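You operate a simulated robot arm through the tools that you are given. There is no shell and no other tool.

Carry out the task below with a simulated robot arm. There is one attempt and no reset: what you move stays moved.

Task
Swap the orange tube for the pink tube, then tug-test it.
Fine: press the collet first; the orange tube goes in the pink tray.

It is judged by the outcome, as a careful person would: the job done as asked, and still so three seconds after it is handed in. It fails if anything else is knocked over, pushed out of place, dropped, spilled or broken.

Robot
A 7-joint arm with a two-finger parallel gripper, fixed in place. Base frame: the origin is on the floor under the middle of its stand, x ahead of it, y to its left, z up. Readings come in m, degrees, newtons and seconds.
It reaches about 1.247 m from its shoulder. Its first joint turns from -132.0 to 132.0 degrees. Payload 3.91 kg.
Tool frame: the origin (TCP) lies between the finger pads and is the grasp point; the fingertips stand 0.03 m ahead of it; z points along the fingers, y is the line along which they close. The gripper opens to 0.11 m. The fingers are 0.02 m wide and 0.01 m thick; the gripper's body (0.048 by 0.112 m) begins 0.055 m behind the TCP.
Orientation is that of the tool frame in the base frame, as [roll, pitch, yaw] about the fixed x, y, z axes, in that order (R = Rz(yaw) Ry(pitch) Rx(roll)). With the fingers straight down and closing along the base's y, the tool's x points along the base's -x, its y along +y and its z along -z.

Tools
- The arm moves only by the tool step_arm. Its argument "targets" is a list that holds one entry, the list of rows, each a list of 6 numbers: the shift along the tool's x, y, z in cm, then the turn, a rotation vector about the tool's x, y, z in degrees. In form: [[[dx, dy, dz, wx, wy, wz], ...]]. A call has 1 to 20 rows; each row is the pose to reach, as a shift and turn from the pose commanded when the call began, along the tool's axes at that moment. "gripper" is the opening, from 0 (shut) to 1 (fully open), set as the call begins (left out, the last holds). Each row takes 0.2 s and may step no farther than 0.05 m and 8.6 degrees from the row before; otherwise, or with a gripper value out of range, the whole call is refused. A pose out of reach is approached as far as the arm can. The call stops where the force on the tool passes 90 N (or 10 N more than at its start, if that is more) or the arm is blocked; 0.2 s more then pass. The fingers move at their own pace (about 0.108 m/s each) and stop on an object; they squeeze with about 21 N. The grip force told is the motor's: it shows also when the fingers shut on nothing. Time passes only in rows, and 0.2 s behind the last, so rows that repeat a pose let the fingers close. It gives the time, the measured TCP pose, the force on the tool (base axes), the opening and the grip force at its end, in the units of the frame above (readings bear some noise), with the torque about the TCP (base axes, N m) and any sound that the robot's microphone picked up, and new pictures: "pictures" is both (left out), scene, wrist or none.
- Cameras (640 x 400 px; columns grow to the right, rows downward): "scene" is fixed at [0.2143, -0.5016, 1.5605]; the picture's right is [0.61, -0.79, 0.00], its down [-0.58, -0.45, -0.68] and it looks along [0.54, 0.42, -0.73] (base axes); focal length 309 px, centre (320, 200). "wrist" rides on the gripper at [0.072, 0.017, -0.103] in the tool frame; the picture's right is [-0.23, 0.97, 0.00], its down [-0.76, -0.18, -0.62] and it looks along [-0.61, -0.14, 0.78] (tool axes); focal length 222 px, centre (320, 200). There is no depth. A picture from a camera that has moved, and an enlarged one, comes with that camera's place and axes in the base frame and with its lens. The place of the scene camera against the robot may be out by one fixed shift of up to 0.012 m in any direction.
- zoom(camera, box): a new picture of the part [left, top, right, bottom] of that camera's present view, enlarged. It takes no simulated time.
- sign_off(): hands the job in; it is judged then, once.

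Places have to be worked out from the pictures, the camera data and where the tool is seen. Open the gripper and draw the arm clear of the work before you hand the job in, unless the task says otherwise.

The tools are called after "Call:" as name(argument=value, ...) on one line, values as JSON. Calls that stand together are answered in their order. step_arm: Moves the arm, as the interface text tells. Its arguments: {"type":"object","properties":{"targets":{"type":"array"},"gripper":{"type":"number"},"pictures":{"type":"string","enum":["both","scene","wrist","none"]}},"required":["targets"]} The other tools are called the same way: zoom (camera, box) takes an enlarged picture of a part of a camera's view; sign_off () hands the job in.

At the start:

```text
time: 0.0
tcp_pos: [0.6854, 0.1333, 1.1175]
orientation: [180.0, -0.1, -180.0]
ft_force: [0.0, -1.0, -0.2]
wrist_torque: [-0.03, 0.0, -0.01]
grip_width: 0.1099
grip_force: 0.0
```

scene: 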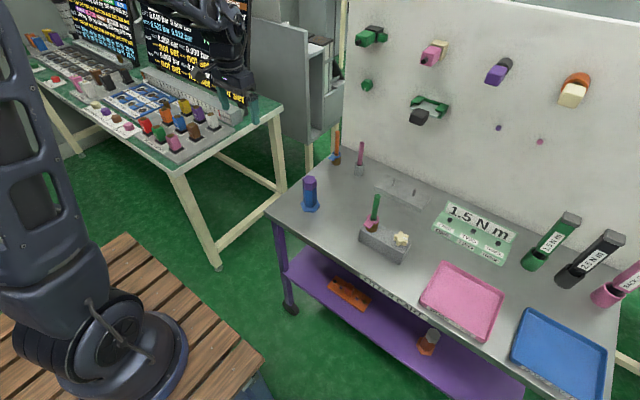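
wrist: 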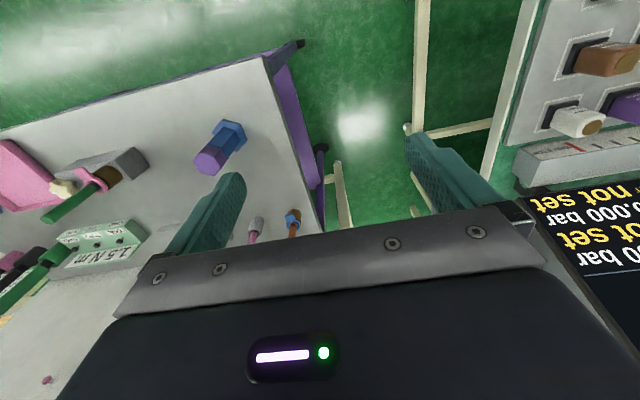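

The scene picture shows a bench with an orange and a pink tube at its back, a block with a green tube, a pink tray and a blue tray. I'll zoom in to identify each thing before I move.

Call:
zoom(camera="scene", box=[280, 120, 440, 220])

Call:
zoom(camera="scene", box=[340, 180, 440, 280])

Call:
zoom(camera="scene", box=[420, 190, 640, 330])

Call:
zoom(camera="wrist", box=[0, 100, 340, 300])

Call:
zoom(camera="scene", box=[340, 10, 600, 160])

Call:
zoom(camera="scene", box=[20, 20, 260, 170])

```text
4.00 times, centred on (360, 170) of scene
camera zoom: at [0.2143, -0.5016, 1.5605], right [0.61, -0.79, 0.0], down [-0.58, -0.45, -0.68], along [0.54, 0.42, -0.73], focal length 1235 px, centre (160, 320)
```

zoom: 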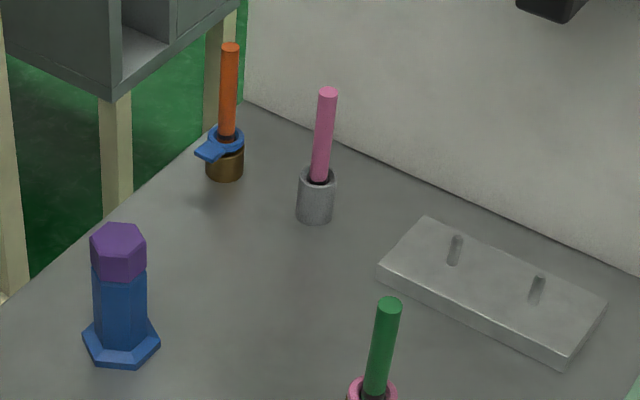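

```text
4.00 times, centred on (390, 230) of scene
camera zoom: at [0.2143, -0.5016, 1.5605], right [0.61, -0.79, 0.0], down [-0.58, -0.45, -0.68], along [0.54, 0.42, -0.73], focal length 1235 px, centre (40, 80)
```

zoom: 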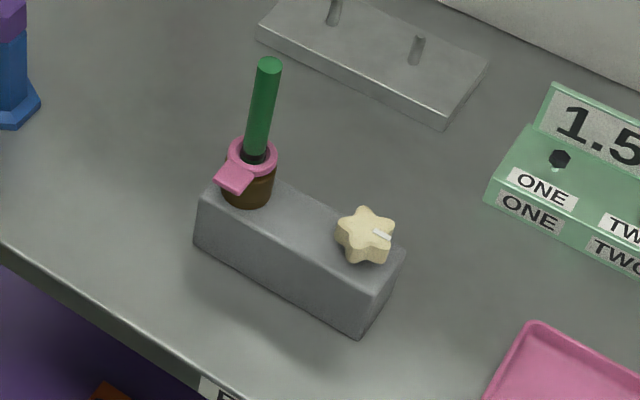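

```text
2.86 times, centred on (530, 260) of scene
camera zoom: at [0.2143, -0.5016, 1.5605], right [0.61, -0.79, 0.0], down [-0.58, -0.45, -0.68], along [0.54, 0.42, -0.73], focal length 882 px, centre (-280, 29)
```

zoom: 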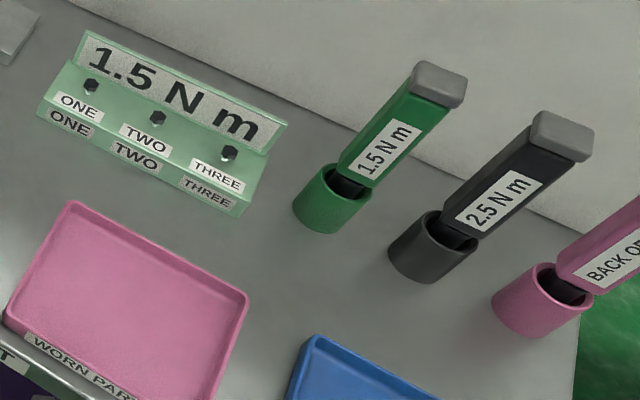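

```text
1.88 times, centred on (170, 200) of wrist
camera zoom: at [0.6117, 0.149, 1.2202], right [0.23, 0.97, 0.0], down [0.76, -0.18, 0.62], along [0.61, -0.14, -0.78], focal length 418 px, centre (602, 200)
```

zoom: 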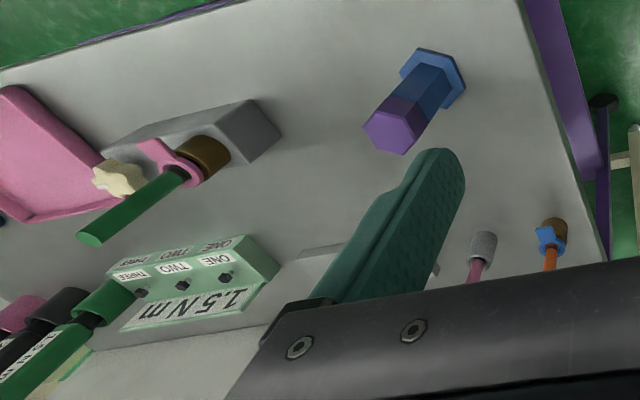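

```text
2.46 times, centred on (470, 85) of scene
camera zoom: at [0.2143, -0.5016, 1.5605], right [0.61, -0.79, 0.0], down [-0.58, -0.45, -0.68], along [0.54, 0.42, -0.73], focal length 760 px, centre (-49, 483)
```

zoom: 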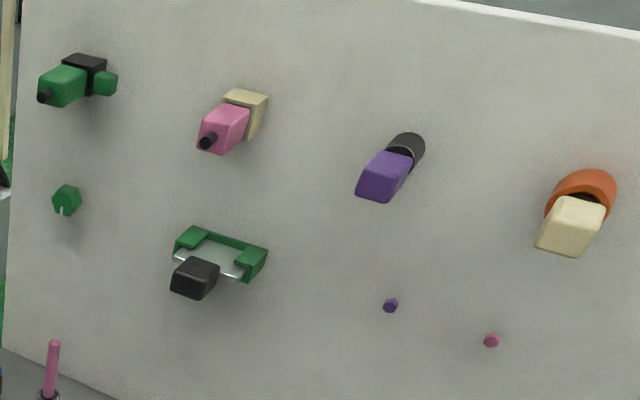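

```text
2.67 times, centred on (140, 95) of scene
camera zoom: at [0.2143, -0.5016, 1.5605], right [0.61, -0.79, 0.0], down [-0.58, -0.45, -0.68], along [0.54, 0.42, -0.73], focal length 824 px, centre (800, 480)
```

zoom: 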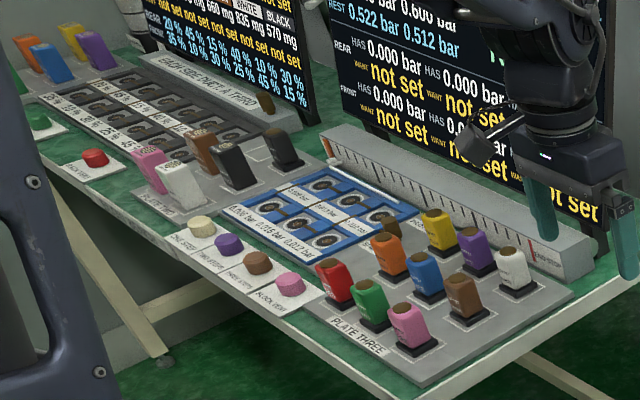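

The orange tube stands in a brass fitting at about (0.965, 0.00), with a blue collet whose tab points toward the robot. The pink tube is in a grey holder at about (0.976, -0.095), and the pink tray is centred near (0.73, -0.57). I'll move above and in front of the fitting, staying high, for a closer look.

Call:
step_arm(targets=[[[-3.3, -2.27, 1.35, 0, 0, 0], [-6.6, -4.53, 2.7, 0, 0, 0], [-9.9, -6.8, 4.05, 0, 0, 0], [-13.2, -9.06, 5.4, 0, 0, 0], [-16.46, -11.33, 6.75, 0, 0, 0], [-16.46, -11.33, 6.75, 0, 0, 0]]], pictures="both")

Call:
zoom(camera="scene", box=[420, 260, 520, 350])

```text
time: 1.4
tcp_pos: [0.8493, 0.0172, 1.0491]
orientation: [179.9, 0.1, 180.0]
ft_force: [0.4, -0.5, -0.3]
wrist_torque: [-0.01, -0.03, -0.01]
grip_width: 0.11
grip_force: 0.0
camera wrist: at [0.7767, 0.0326, 1.1518], right [0.23, 0.97, 0.0], down [0.76, -0.18, 0.62], along [0.61, -0.14, -0.78], focal length 222 px, centre (320, 200)
```

scene: 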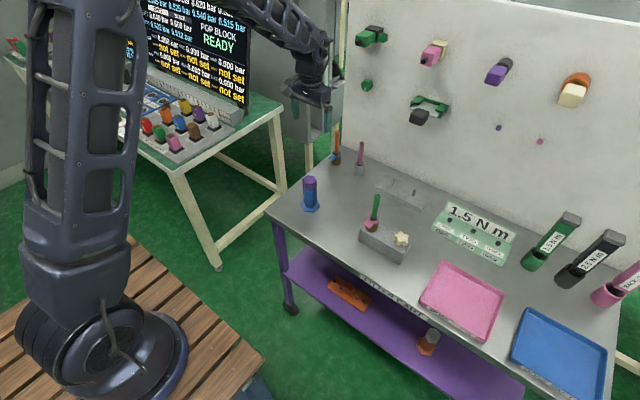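
wrist: 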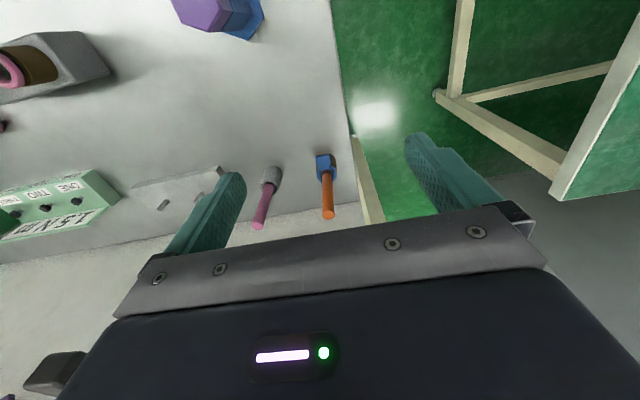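

```text
4.44 times, centred on (470, 305) of scene
camera zoom: at [0.2143, -0.5016, 1.5605], right [0.61, -0.79, 0.0], down [-0.58, -0.45, -0.68], along [0.54, 0.42, -0.73], focal length 1373 px, centre (-347, -267)
```

zoom: 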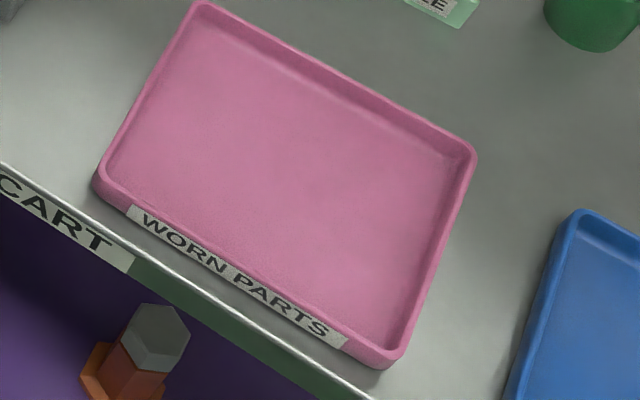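

The tube and fitting are now in the wrist view between the fingers. I'll zoom in on both fittings and on the monitor text.

Call:
zoom(camera="wrist", box=[240, 130, 380, 230])

Call:
zoom(camera="scene", box=[140, 0, 260, 75])

Call:
zoom(camera="scene", box=[310, 120, 390, 190])

```text
4.00 times, centred on (310, 180) of wrist
camera zoom: at [0.7767, 0.0326, 1.1518], right [0.23, 0.97, 0.0], down [0.76, -0.18, 0.62], along [0.61, -0.14, -0.78], focal length 888 px, centre (360, 280)
```

zoom: 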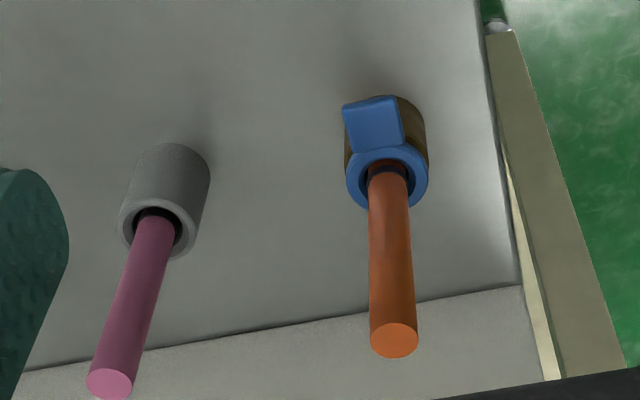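

```text
5.33 times, centred on (200, 38) of scene
camera zoom: at [0.2143, -0.5016, 1.5605], right [0.61, -0.79, 0.0], down [-0.58, -0.45, -0.68], along [0.54, 0.42, -0.73], focal length 1647 px, centre (960, 1067)
```

zoom: 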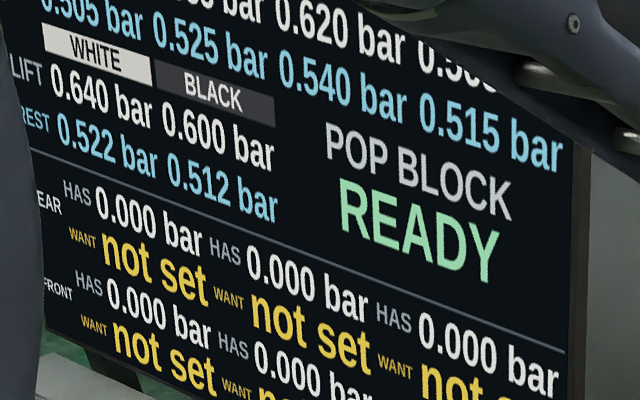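

```text
5.71 times, centred on (350, 155) of scene
camera zoom: at [0.2143, -0.5016, 1.5605], right [0.61, -0.79, 0.0], down [-0.58, -0.45, -0.68], along [0.54, 0.42, -0.73], focal length 1765 px, centre (149, 457)
```

zoom: 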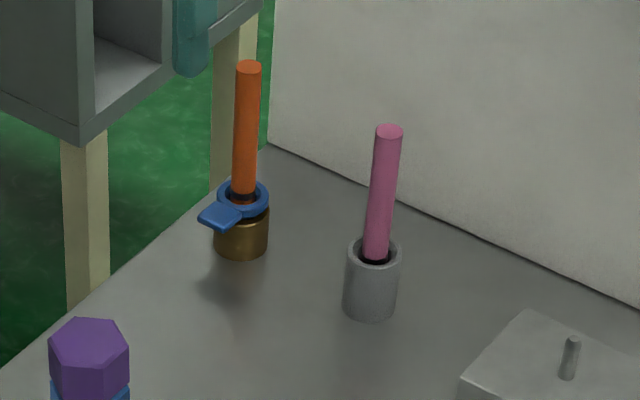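

The fitting's tab is about 20 mm square, centred near (0.940, 0.000, 0.85). The tube top is at about z 0.946, so the gripper body has to lean back when I press the tab. I'll close the fingers, tilt the hand 10° and hold there to check how noisy the readings are.

Call:
step_arm(targets=[[[0, 0, 0, 0, -5, 0], [0, 0, 0, 0, -10, 0], [0, 0, 0, 0, -10, 0], [0, 0, 0, 0, -10, 0]]], gripper=0, pictures="wrist")

Call:
step_arm(targets=[[[0, 0, 0, 0, 0, 0]]], pictures="none")

Call:
step_arm(targets=[[[0, 0, 0, 0, 0, 0]]], pictures="none")

```text
time: 2.4
tcp_pos: [0.8491, 0.019, 1.0512]
orientation: [179.9, 10.1, 179.9]
ft_force: [-0.9, -0.9, -0.7]
wrist_torque: [-0.02, 0.0, -0.02]
grip_width: 0.0002
grip_force: 20.9
camera wrist: at [0.7594, 0.0345, 1.1382], right [0.22, 0.97, 0.04], down [0.64, -0.18, 0.75], along [0.73, -0.14, -0.66], focal length 222 px, centre (320, 200)
```

wrist: 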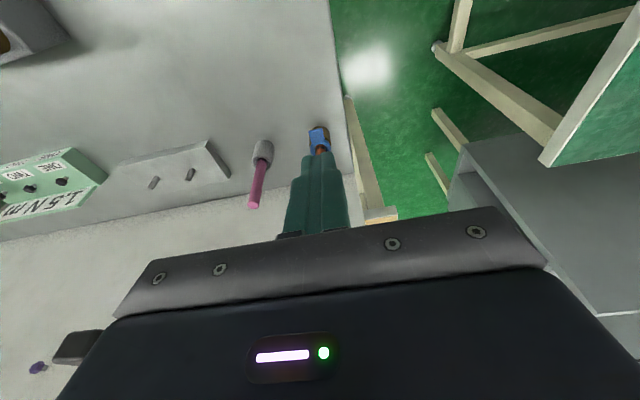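

```text
time: 2.8
tcp_pos: [0.8489, 0.0183, 1.0496]
orientation: [180.0, 10.1, -180.0]
ft_force: [-0.6, 0.1, 0.3]
wrist_torque: [0.0, 0.03, 0.03]
grip_width: 0.0
grip_force: 20.7
```

```text
time: 3.2
tcp_pos: [0.8488, 0.0185, 1.049]
orientation: [-179.9, 10.0, -180.0]
ft_force: [0.1, 0.1, 0.0]
wrist_torque: [-0.01, 0.01, -0.05]
grip_width: 0.0
grip_force: 21.2
```

Readings settle at a TCP of about (0.849, 0.0185, 1.050), with 1 mm of noise. I'll move the closed fingertips to a point above the tab, still above the tube top, and check alignment there.

Call:
step_arm(targets=[[[-2.5, -0.62, 1.97, 0, 0, 0], [-5.0, -1.23, 3.94, 0, 0, 0], [-7.48, -1.85, 5.92, 0, 0, 0], [-7.48, -1.85, 5.92, 0, 0, 0]]], pictures="both")

Call:
zoom(camera="wrist", box=[250, 80, 390, 240])

Call:
zoom(camera="scene", box=[290, 80, 410, 190])

```text
time: 4.2
tcp_pos: [0.9332, 0.0014, 1.0025]
orientation: [-179.9, 9.9, -180.0]
ft_force: [-0.4, -0.3, 1.1]
wrist_torque: [0.01, 0.01, -0.01]
grip_width: 0.0001
grip_force: 20.7
camera wrist: at [0.844, 0.0159, 1.0917], right [0.22, 0.97, 0.04], down [0.64, -0.18, 0.75], along [0.73, -0.14, -0.66], focal length 222 px, centre (320, 200)
```

scene: 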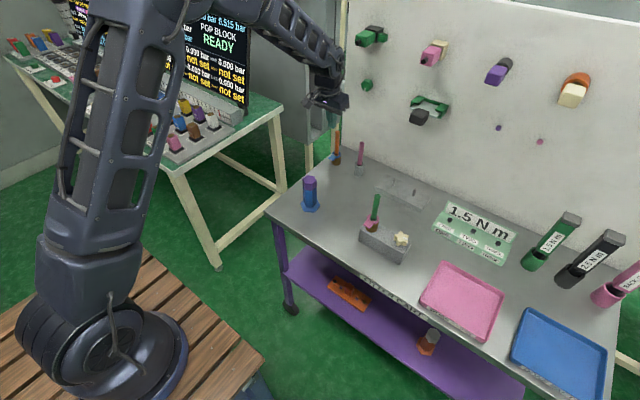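
wrist: 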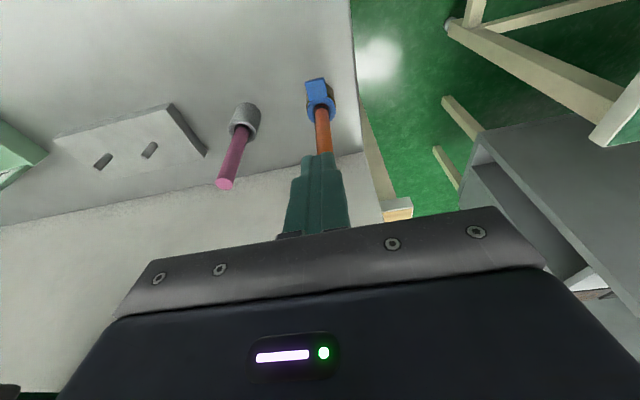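

```text
2.50 times, centred on (320, 160) of wrist
camera zoom: at [0.844, 0.0159, 1.0917], right [0.22, 0.97, 0.04], down [0.64, -0.18, 0.75], along [0.73, -0.14, -0.66], focal length 555 px, centre (320, 300)
```

zoom: 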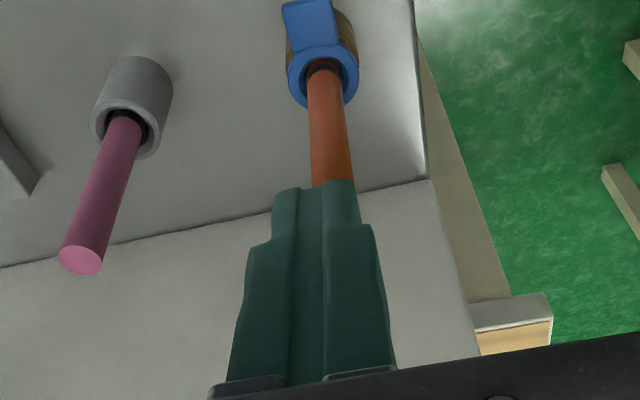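

```text
3.64 times, centred on (350, 135) of scene
camera zoom: at [0.2143, -0.5016, 1.5605], right [0.61, -0.79, 0.0], down [-0.58, -0.45, -0.68], along [0.54, 0.42, -0.73], focal length 1123 px, centre (211, 436)
```

zoom: 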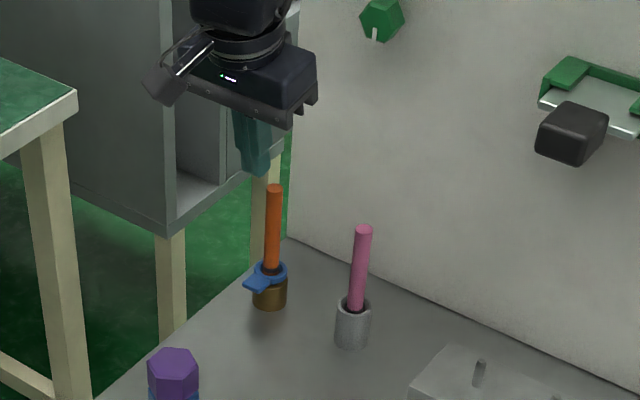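

The fingertips line up over the tab and just clear of the tube, with the tube axis at x≈0.963 and y≈0. I'll descend straight down to about 1 cm above the tab and look again.

Call:
step_arm(targets=[[[0.52, 0, 2.95, 0, 0, 0], [1.04, 0, 5.91, 0, 0, 0], [1.56, 0, 8.86, 0, 0, 0], [1.91, 0, 10.83, 0, 0, 0], [1.91, 0, 10.83, 0, 0, 0]]], pictures="both")

Call:
zoom(camera="scene", box=[290, 100, 390, 190])

Call:
zoom(camera="wrist", box=[250, 100, 390, 260])

```text
time: 5.4
tcp_pos: [0.9332, 0.0005, 0.8952]
orientation: [-179.9, 10.0, 179.9]
ft_force: [-0.4, 0.7, -0.5]
wrist_torque: [-0.06, -0.02, 0.0]
grip_width: 0.0
grip_force: 20.9
camera wrist: at [0.8439, 0.0168, 0.9829], right [0.22, 0.97, 0.04], down [0.64, -0.18, 0.75], along [0.73, -0.14, -0.66], focal length 222 px, centre (320, 200)
```

scene: 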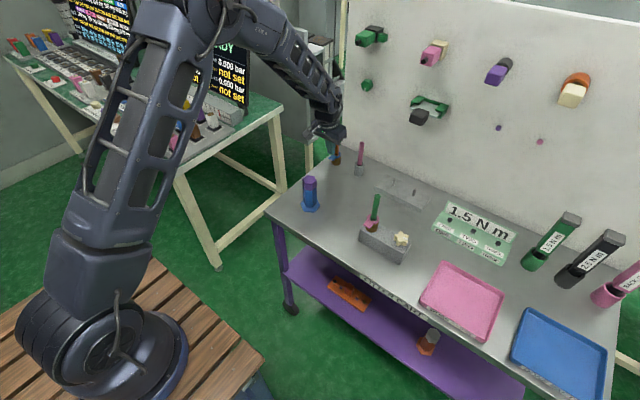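
wrist: 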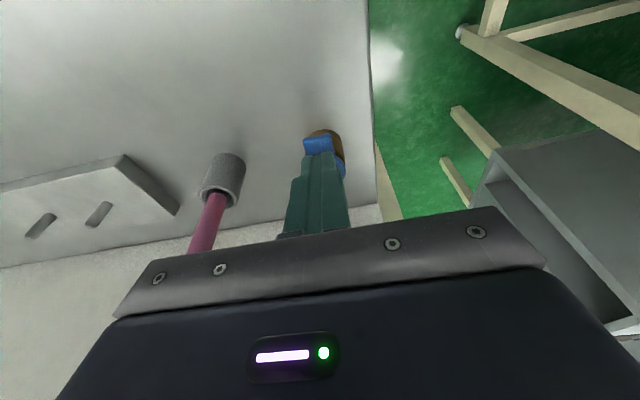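

```text
4.44 times, centred on (340, 145) of scene
camera zoom: at [0.2143, -0.5016, 1.5605], right [0.61, -0.79, 0.0], down [-0.58, -0.45, -0.68], along [0.54, 0.42, -0.73], focal length 1373 px, centre (231, 444)
```

zoom: 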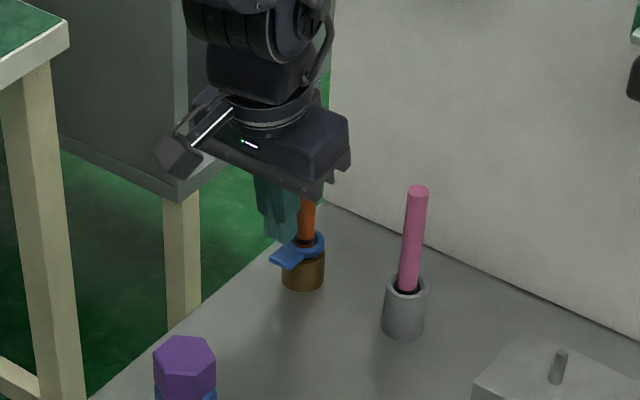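

```text
2.50 times, centred on (320, 180) of wrist
camera zoom: at [0.8439, 0.0168, 0.9829], right [0.22, 0.97, 0.04], down [0.64, -0.18, 0.75], along [0.73, -0.14, -0.66], focal length 555 px, centre (320, 250)
```

zoom: 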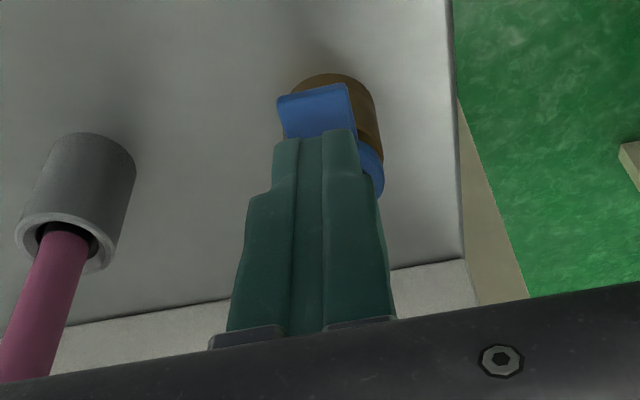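

The fingertips are right over the blue tab. I'll lower in small steps and watch the force.

Call:
step_arm(targets=[[[0.139, 0, 0.788, 0, 0, 0], [0.174, 0, 0.985, 0, 0, 0], [0.208, 0, 1.182, 0, 0, 0], [0.208, 0, 1.182, 0, 0, 0]]], pictures="none")

Call:
step_arm(targets=[[[0.035, 0, 0.197, 0, 0, 0], [0.035, 0, 0.197, 0, 0, 0]]], pictures="none")

Call:
step_arm(targets=[[[0.035, 0, 0.197, 0, 0, 0], [0.035, 0, 0.197, 0, 0, 0]]], pictures="none")

```text
time: 6.4
tcp_pos: [0.9325, 0.0007, 0.8821]
orientation: [180.0, 10.0, 180.0]
ft_force: [-0.2, -0.3, 0.9]
wrist_torque: [-0.01, 0.02, 0.02]
grip_width: 0.0
grip_force: 21.1
```

```text
time: 7.0
tcp_pos: [0.9318, 0.0005, 0.8802]
orientation: [180.0, 10.0, 180.0]
ft_force: [0.4, 0.9, 0.1]
wrist_torque: [-0.02, -0.01, -0.02]
grip_width: 0.0002
grip_force: 20.4
```

```text
time: 7.6
tcp_pos: [0.9319, 0.0011, 0.8778]
orientation: [-179.9, 10.0, -180.0]
ft_force: [0.5, 0.5, -0.3]
wrist_torque: [-0.01, -0.03, 0.03]
grip_width: 0.0002
grip_force: 21.0
```

There's no contact yet, with the fingertips at about z 0.848. I'll keep lowering 2 mm at a time.

Call:
step_arm(targets=[[[0.035, 0, 0.197, 0, 0, 0], [0.035, 0, 0.197, 0, 0, 0]]], pictures="none")

Call:
step_arm(targets=[[[0.035, 0, 0.197, 0, 0, 0], [0.035, 0, 0.197, 0, 0, 0]]], pictures="both")

Call:
zoom(camera="scene", box=[310, 120, 370, 180])

```text
time: 8.2
tcp_pos: [0.9336, 0.0015, 0.8756]
orientation: [-180.0, 9.9, -179.9]
ft_force: [-0.4, 0.1, 0.2]
wrist_torque: [0.0, 0.0, 0.04]
grip_width: 0.0
grip_force: 20.6
```

```text
time: 8.8
tcp_pos: [0.9335, 0.0019, 0.874]
orientation: [180.0, 10.0, 179.9]
ft_force: [0.1, 0.1, 0.5]
wrist_torque: [0.0, 0.0, -0.01]
grip_width: 0.0
grip_force: 21.1
camera wrist: at [0.8434, 0.0176, 0.9627], right [0.22, 0.97, 0.04], down [0.64, -0.18, 0.75], along [0.73, -0.14, -0.66], focal length 222 px, centre (320, 200)
```

scene: 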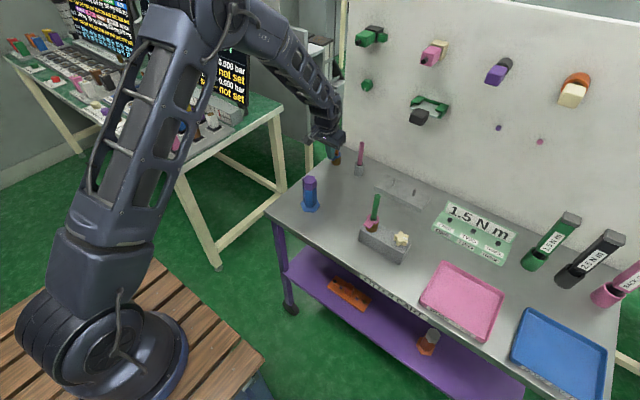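
wrist: 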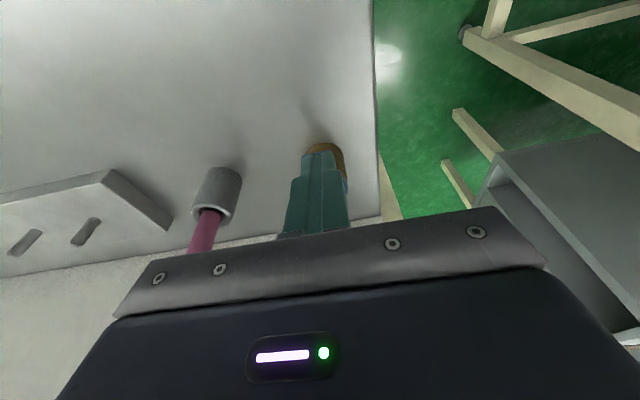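

```text
6.67 times, centred on (340, 150) of scene
camera zoom: at [0.2143, -0.5016, 1.5605], right [0.61, -0.79, 0.0], down [-0.58, -0.45, -0.68], along [0.54, 0.42, -0.73], focal length 2059 px, centre (187, 533)
```

zoom: 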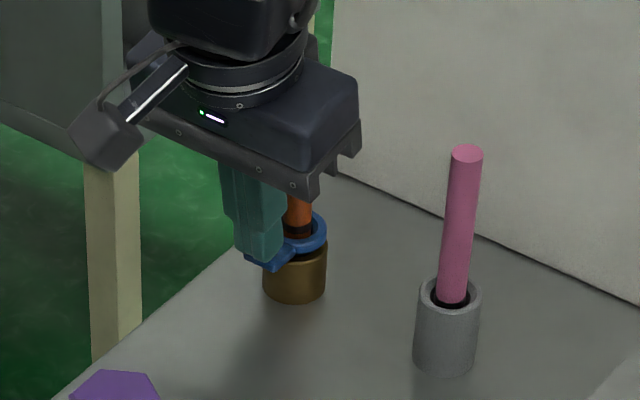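

The fingertips look to be just touching the tab. I'll continue in 1.5 mm steps.

Call:
step_arm(targets=[[[0.026, 0, 0.148, 0, 0, 0], [0.026, 0, 0.148, 0, 0, 0]]], pictures="none")

Call:
step_arm(targets=[[[0.026, 0, 0.148, 0, 0, 0], [0.026, 0, 0.148, 0, 0, 0]]], pictures="none")

Call:
step_arm(targets=[[[0.026, 0, 0.148, 0, 0, 0], [0.026, 0, 0.148, 0, 0, 0]]], pictures="none")

```text
time: 9.4
tcp_pos: [0.933, 0.0017, 0.8718]
orientation: [180.0, 10.0, 179.9]
ft_force: [0.2, -0.8, 0.0]
wrist_torque: [-0.02, 0.01, -0.03]
grip_width: 0.0
grip_force: 21.2
```

```text
time: 10.0
tcp_pos: [0.9322, 0.0015, 0.8709]
orientation: [-180.0, 10.0, -179.9]
ft_force: [0.9, -0.3, 7.0]
wrist_torque: [-0.03, -0.15, 0.0]
grip_width: 0.0001
grip_force: 21.1
```

```text
time: 10.6
tcp_pos: [0.9328, 0.001, 0.8698]
orientation: [-180.0, 10.1, 179.9]
ft_force: [-0.3, -0.4, 19.2]
wrist_torque: [-0.01, -0.65, 0.0]
grip_width: 0.0
grip_force: 20.9
```

Contact is made: 19 N after about 2 mm of travel. I'll press a little more and watch for a click and for collet movement.

Call:
step_arm(targets=[[[0.026, 0, 0.148, 0, 0, 0], [0.026, 0, 0.148, 0, 0, 0]]], pictures="none")

Call:
step_arm(targets=[[[0.017, 0, 0.098, 0, 0, 0], [0.017, 0, 0.098, 0, 0, 0]]], pictures="scene")

Call:
zoom(camera="scene", box=[310, 120, 370, 180])

```text
time: 11.2
tcp_pos: [0.9309, 0.0014, 0.8677]
orientation: [-180.0, 9.8, 180.0]
ft_force: [-7.1, 0.3, -2.7]
wrist_torque: [0.02, -0.4, -0.02]
grip_width: 0.0
grip_force: 21.0
```

```text
time: 11.8
tcp_pos: [0.932, 0.0014, 0.8668]
orientation: [-179.9, 10.1, -180.0]
ft_force: [-7.1, 0.0, 1.5]
wrist_torque: [0.0, -0.57, 0.0]
grip_width: 0.0
grip_force: 21.0
```

scene: 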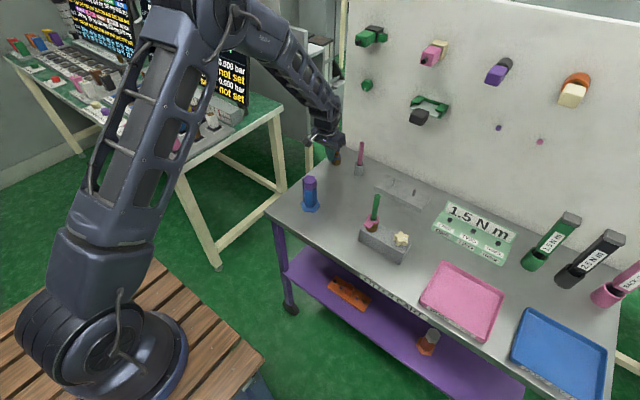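

```text
6.67 times, centred on (340, 150) of scene
camera zoom: at [0.2143, -0.5016, 1.5605], right [0.61, -0.79, 0.0], down [-0.58, -0.45, -0.68], along [0.54, 0.42, -0.73], focal length 2059 px, centre (187, 533)
```

zoom: 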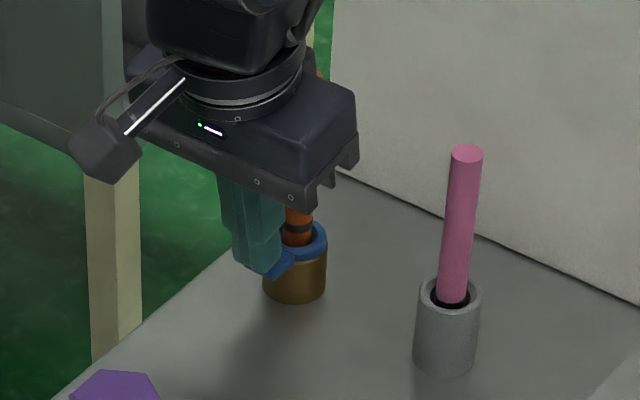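

The force has dropped to near zero vertically, with -7 N along x. The blue collet now looks lower, and a dark band shows on the tube above it. I'll check with the wrist camera before doing anything else.

Call:
step_arm(targets=[[[0, 0, 0, 0, 0, 0]]], pictures="wrist")

Call:
zoom(camera="wrist", box=[270, 120, 370, 220])

Call:
zoom(camera="scene", box=[325, 145, 355, 170])

```text
time: 12.2
tcp_pos: [0.9309, 0.0024, 0.8675]
orientation: [180.0, 10.0, 179.9]
ft_force: [-8.6, -0.8, 1.1]
wrist_torque: [0.01, -0.65, -0.04]
grip_width: 0.0005
grip_force: 20.3
camera wrist: at [0.8423, 0.0178, 0.9559], right [0.22, 0.97, 0.04], down [0.64, -0.18, 0.75], along [0.73, -0.14, -0.66], focal length 222 px, centre (320, 200)
```

wrist: 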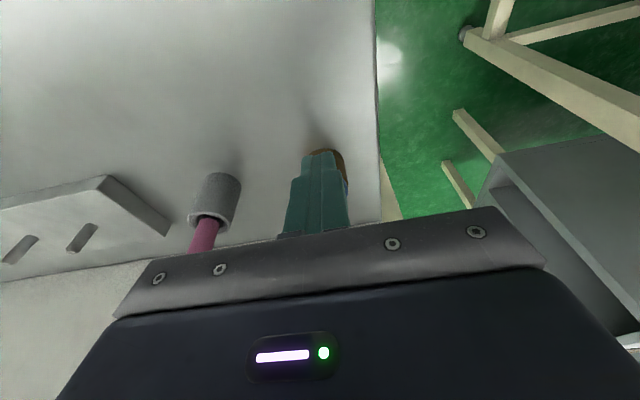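

```text
4.00 times, centred on (320, 170) of wrist
camera zoom: at [0.8423, 0.0178, 0.9559], right [0.22, 0.97, 0.04], down [0.64, -0.18, 0.75], along [0.73, -0.14, -0.66], focal length 888 px, centre (320, 320)
```

zoom: 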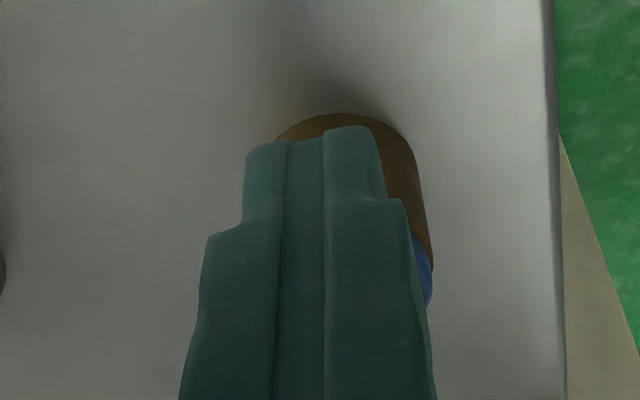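

```text
16.00 times, centred on (340, 158) of scene
camera zoom: at [0.2143, -0.5016, 1.5605], right [0.61, -0.79, 0.0], down [-0.58, -0.45, -0.68], along [0.54, 0.42, -0.73], focal length 4942 px, centre (0, 880)
```

zoom: 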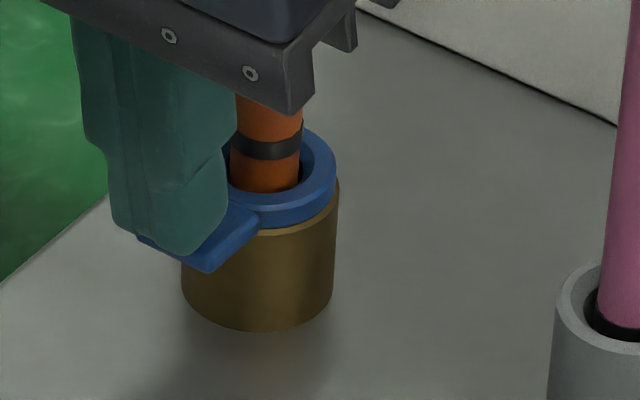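

The collet is clearly pressed down onto the brass body, with the tab under the fingers, and almost no vertical force is needed to hold it. I'll raise 1 cm to see whether it stays down or springs back.

Call:
step_arm(targets=[[[-0.087, 0, -0.492, 0, 0, 0], [-0.174, 0, -0.985, 0, 0, 0], [-0.174, 0, -0.985, 0, 0, 0]]], pictures="scene")

Call:
zoom(camera="scene", box=[325, 145, 355, 170])

```text
time: 13.0
tcp_pos: [0.9316, 0.0025, 0.8771]
orientation: [179.9, 10.0, 180.0]
ft_force: [1.2, -0.6, 0.3]
wrist_torque: [-0.01, -0.03, -0.04]
grip_width: 0.0
grip_force: 21.0
```

scene: 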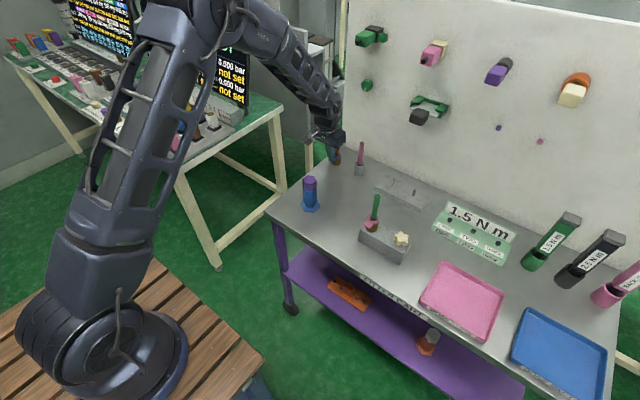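

```text
16.00 times, centred on (340, 158) of scene
camera zoom: at [0.2143, -0.5016, 1.5605], right [0.61, -0.79, 0.0], down [-0.58, -0.45, -0.68], along [0.54, 0.42, -0.73], focal length 4942 px, centre (0, 880)
```

zoom: 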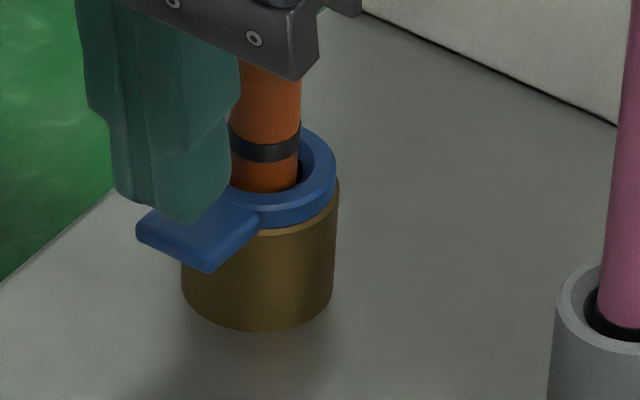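

The collet stays down on its own, so it's latched and the tube should be free. I'll lift clear and tilt the hand to 45°. That lets me grip the tube crosswise and lay it down nearly flat in the tray.

Call:
step_arm(targets=[[[-0.868, 0, -4.924, 0, 0, 0], [-1.736, 0, -9.848, 0, 0, 0], [-0.71, -0.03, -9.8, 0, -7, 0], [0.31, -0.06, -9.76, 0, -14, 0], [1.33, -0.09, -9.72, 0, -21, 0], [2.36, -0.12, -9.67, 0, -28, 0], [3.38, -0.15, -9.63, 0, -35, 0], [3.38, -0.15, -9.63, 0, -35, 0]]], pictures="both")

Call:
zoom(camera="scene", box=[300, 90, 390, 180])

Call:
zoom(camera="wrist", box=[260, 80, 400, 220])

```text
time: 14.8
tcp_pos: [0.8825, -0.0003, 0.9659]
orientation: [-179.9, 45.2, 179.9]
ft_force: [-0.5, 0.8, -0.4]
wrist_torque: [-0.01, 0.01, -0.02]
grip_width: 0.0
grip_force: 20.7
camera wrist: at [0.7586, 0.016, 0.9873], right [0.16, 0.97, 0.16], down [0.1, -0.18, 0.98], along [0.98, -0.14, -0.12], focal length 222 px, centre (320, 200)
```

scene: 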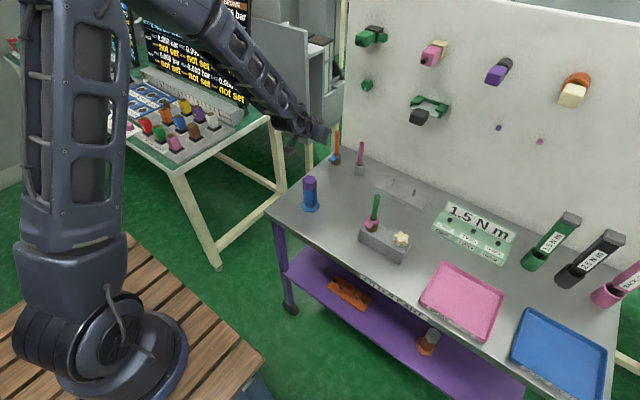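
wrist: 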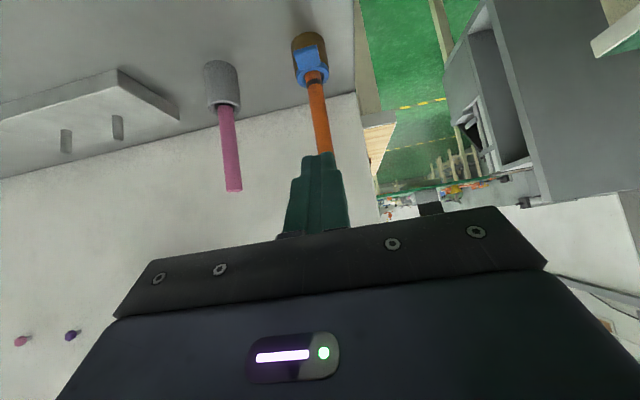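

```text
4.44 times, centred on (345, 135) of scene
camera zoom: at [0.2143, -0.5016, 1.5605], right [0.61, -0.79, 0.0], down [-0.58, -0.45, -0.68], along [0.54, 0.42, -0.73], focal length 1373 px, centre (209, 489)
```

zoom: 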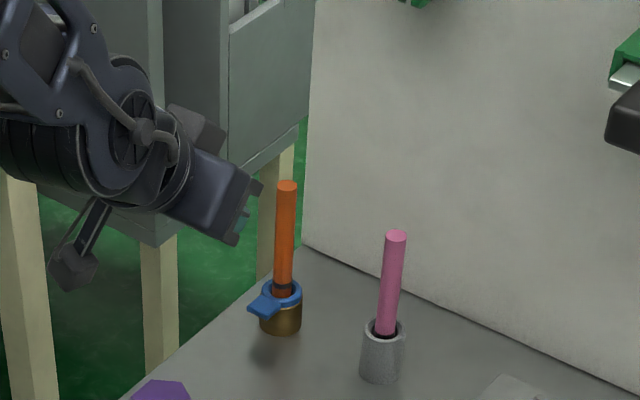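

```text
2.86 times, centred on (330, 150) of wrist
camera zoom: at [0.7586, 0.016, 0.9873], right [0.16, 0.97, 0.16], down [0.1, -0.18, 0.98], along [0.98, -0.14, -0.12], focal length 635 px, centre (291, 343)
```

zoom: 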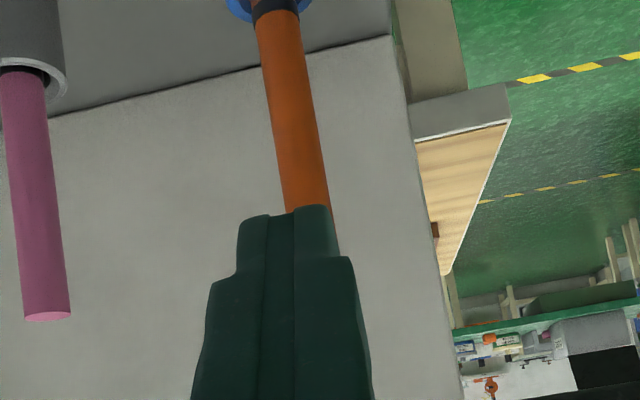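

The tube is at y≈0.000 and lines up with the finger seam. I'll open to about 55 mm, advance along the fingers so they straddle the tube at mid-height (z≈0.885), and check before closing.

Call:
step_arm(targets=[[[0, 0, 0, 0, 0, 0], [0, 0, 0, 0, 0, 0], [0, 0, 2.5, 0, 0, 0], [0, 0, 5.0, 0, 0, 0], [0, 0, 7.5, 0, 0, 0], [0, 0, 9.94, 0, 0, 0], [0, 0, 9.94, 0, 0, 0]]], gripper=0.5, pictures="both")

Call:
zoom(camera="scene", box=[300, 90, 390, 180])

Call:
zoom(camera="wrist", box=[240, 80, 400, 240])

```text
time: 16.4
tcp_pos: [0.952, 0.0008, 0.8945]
orientation: [-179.9, 45.0, 180.0]
ft_force: [-0.2, -1.0, -0.4]
wrist_torque: [0.02, 0.01, 0.01]
grip_width: 0.0549
grip_force: 0.1
camera wrist: at [0.828, 0.0157, 0.9159], right [0.16, 0.97, 0.16], down [0.1, -0.18, 0.98], along [0.98, -0.14, -0.12], focal length 222 px, centre (320, 200)
```

scene: 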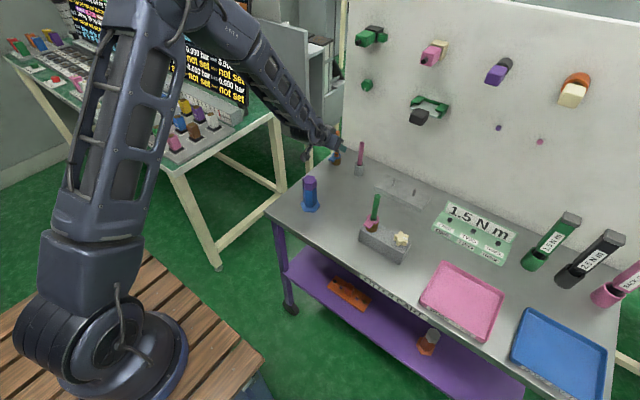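
wrist: 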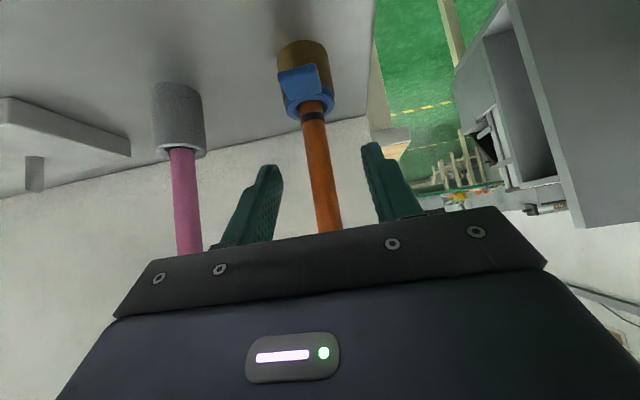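

```text
4.44 times, centred on (345, 135) of scene
camera zoom: at [0.2143, -0.5016, 1.5605], right [0.61, -0.79, 0.0], down [-0.58, -0.45, -0.68], along [0.54, 0.42, -0.73], focal length 1373 px, centre (209, 489)
```

zoom: 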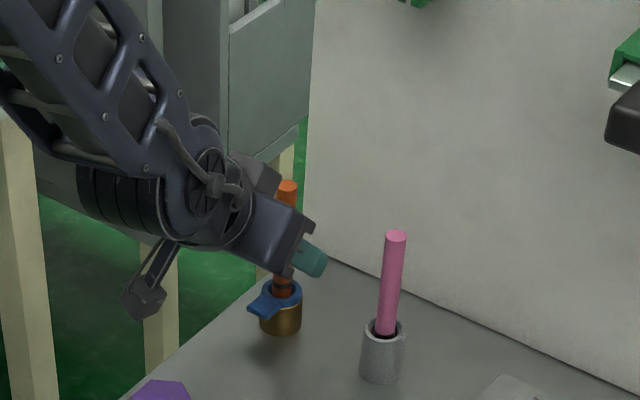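

```text
2.50 times, centred on (320, 160) of wrist
camera zoom: at [0.828, 0.0157, 0.9159], right [0.16, 0.97, 0.16], down [0.1, -0.18, 0.98], along [0.98, -0.14, -0.12], focal length 555 px, centre (320, 300)
```

zoom: 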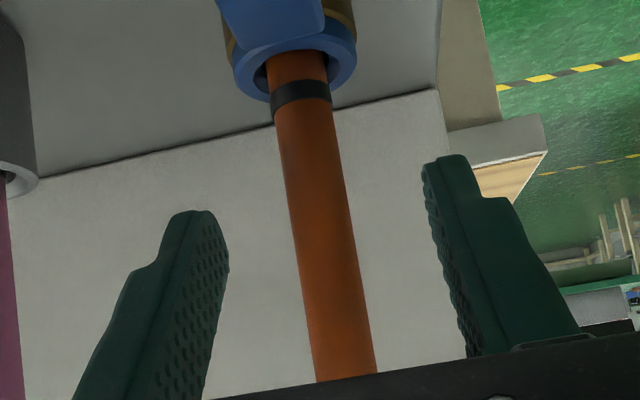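

The tube is centred between the open fingers, with the black insertion mark just above the collet. I'll close on the tube.

Call:
step_arm(targets=[[[0, 0, 0, 0, 0, 0], [0, 0, 0, 0, 0, 0], [0, 0, 0, 0, 0, 0]]], gripper=0, pictures="wrist")

```text
time: 17.2
tcp_pos: [0.952, -0.0004, 0.8945]
orientation: [-180.0, 44.9, -180.0]
ft_force: [1.7, 1.0, -0.6]
wrist_torque: [0.05, -0.14, -0.01]
grip_width: 0.0149
grip_force: 21.2
camera wrist: at [0.8279, 0.0158, 0.916], right [0.16, 0.97, 0.16], down [0.1, -0.18, 0.98], along [0.98, -0.14, -0.12], focal length 222 px, centre (320, 200)
```

wrist: 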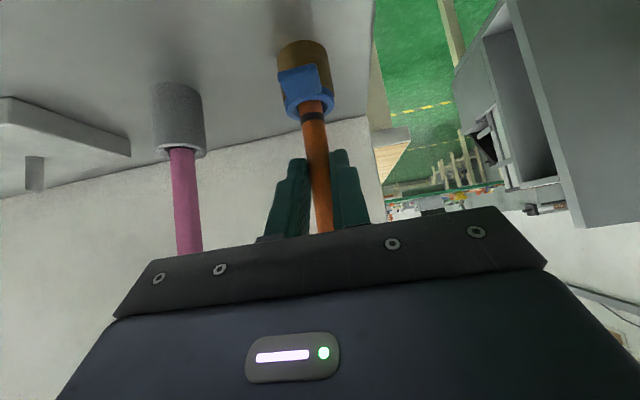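

The tube is gripped at 14.9 mm wide. I'll pull straight up gently, 6 mm first, and watch the force.

Call:
step_arm(targets=[[[-0.141, 0, -0.141, 0, 0, 0], [-0.283, 0, -0.283, 0, 0, 0], [-0.424, 0, -0.424, 0, 0, 0], [-0.424, 0, -0.424, 0, 0, 0]]], pictures="wrist")

Call:
zoom(camera="wrist", box=[240, 20, 400, 180])

```text
time: 18.2
tcp_pos: [0.9515, -0.0002, 0.902]
orientation: [-180.0, 44.9, 180.0]
ft_force: [-0.3, -0.7, -0.2]
wrist_torque: [-0.04, 0.03, -0.03]
grip_width: 0.0148
grip_force: 21.0
camera wrist: at [0.828, 0.0158, 0.9235], right [0.16, 0.97, 0.16], down [0.1, -0.18, 0.98], along [0.98, -0.14, -0.12], focal length 222 px, centre (320, 200)
```

wrist: 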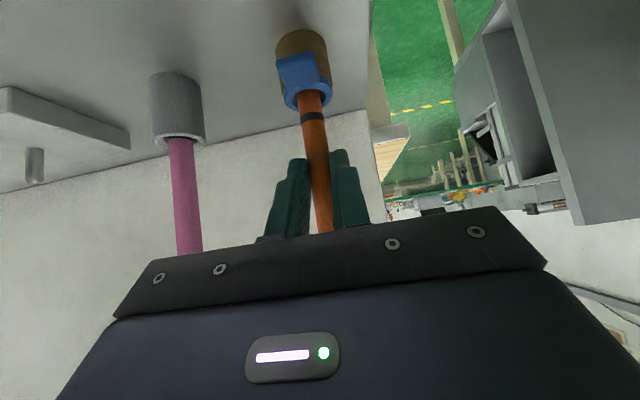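

```text
2.50 times, centred on (320, 100) of wrist
camera zoom: at [0.828, 0.0158, 0.9235], right [0.16, 0.97, 0.16], down [0.1, -0.18, 0.98], along [0.98, -0.14, -0.12], focal length 555 px, centre (320, 450)
```

zoom: 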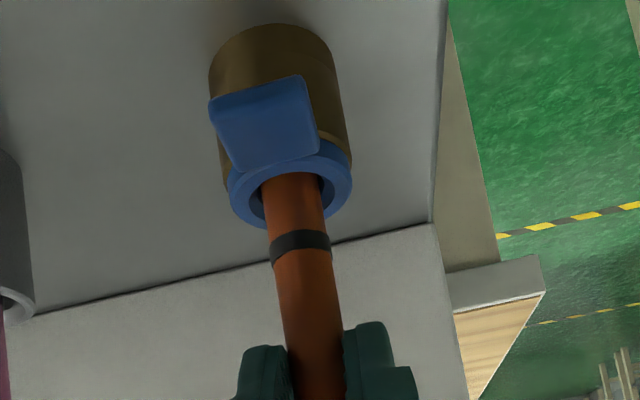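

The tube slides up freely with no resistance, and the mark has moved away from the collet. I'll keep pulling straight up until it's fully out.

Call:
step_arm(targets=[[[-0.707, 0, -0.707, 0, 0, 0], [-1.414, 0, -1.414, 0, 0, 0], [-2.121, 0, -2.121, 0, 0, 0], [-2.828, 0, -2.828, 0, 0, 0], [-3.535, 0, -3.535, 0, 0, 0], [-4.243, 0, -4.243, 0, 0, 0]]], pictures="both")

Call:
zoom(camera="wrist", box=[240, 0, 400, 160])

Call:
zoom(camera="scene", box=[300, 90, 390, 180])

```text
time: 19.6
tcp_pos: [0.9532, -0.0003, 0.9626]
orientation: [-180.0, 45.1, -179.9]
ft_force: [0.4, -0.7, -1.2]
wrist_torque: [-0.05, 0.01, 0.02]
grip_width: 0.0148
grip_force: 20.5
camera wrist: at [0.8285, 0.0164, 0.9834], right [0.16, 0.97, 0.16], down [0.1, -0.18, 0.98], along [0.98, -0.14, -0.12], focal length 222 px, centre (320, 200)
```

scene: 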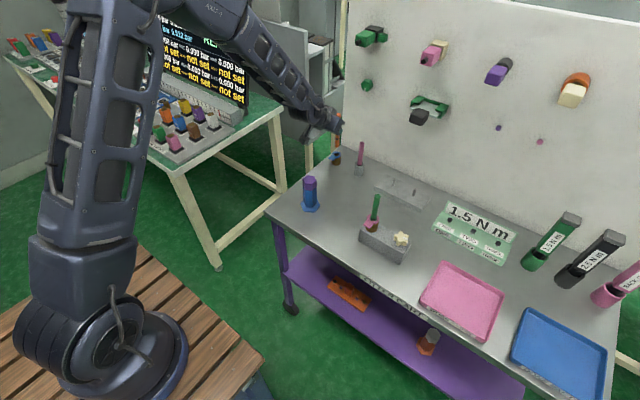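
wrist: 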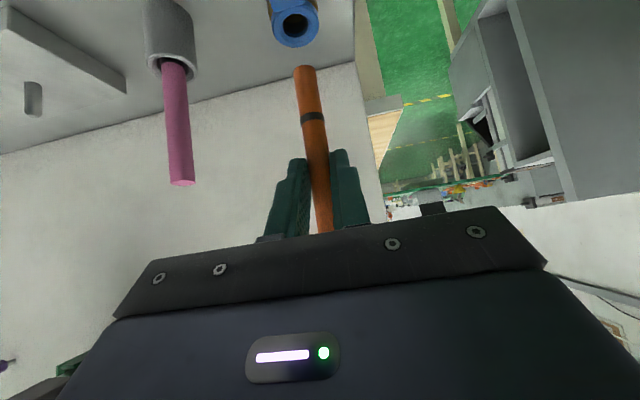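

```text
2.50 times, centred on (320, 80) of wrist
camera zoom: at [0.8285, 0.0164, 0.9834], right [0.16, 0.97, 0.16], down [0.1, -0.18, 0.98], along [0.98, -0.14, -0.12], focal length 555 px, centre (320, 500)
```

zoom: 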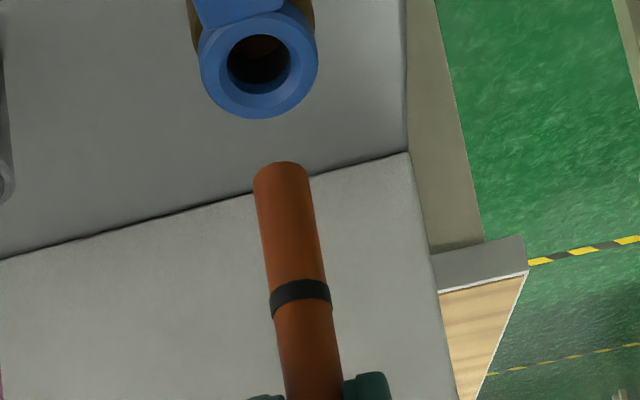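

```text
4.44 times, centred on (345, 135) of scene
camera zoom: at [0.2143, -0.5016, 1.5605], right [0.61, -0.79, 0.0], down [-0.58, -0.45, -0.68], along [0.54, 0.42, -0.73], focal length 1373 px, centre (209, 489)
```

zoom: 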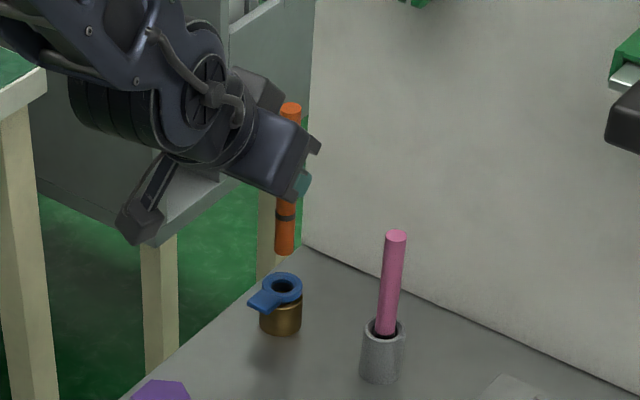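

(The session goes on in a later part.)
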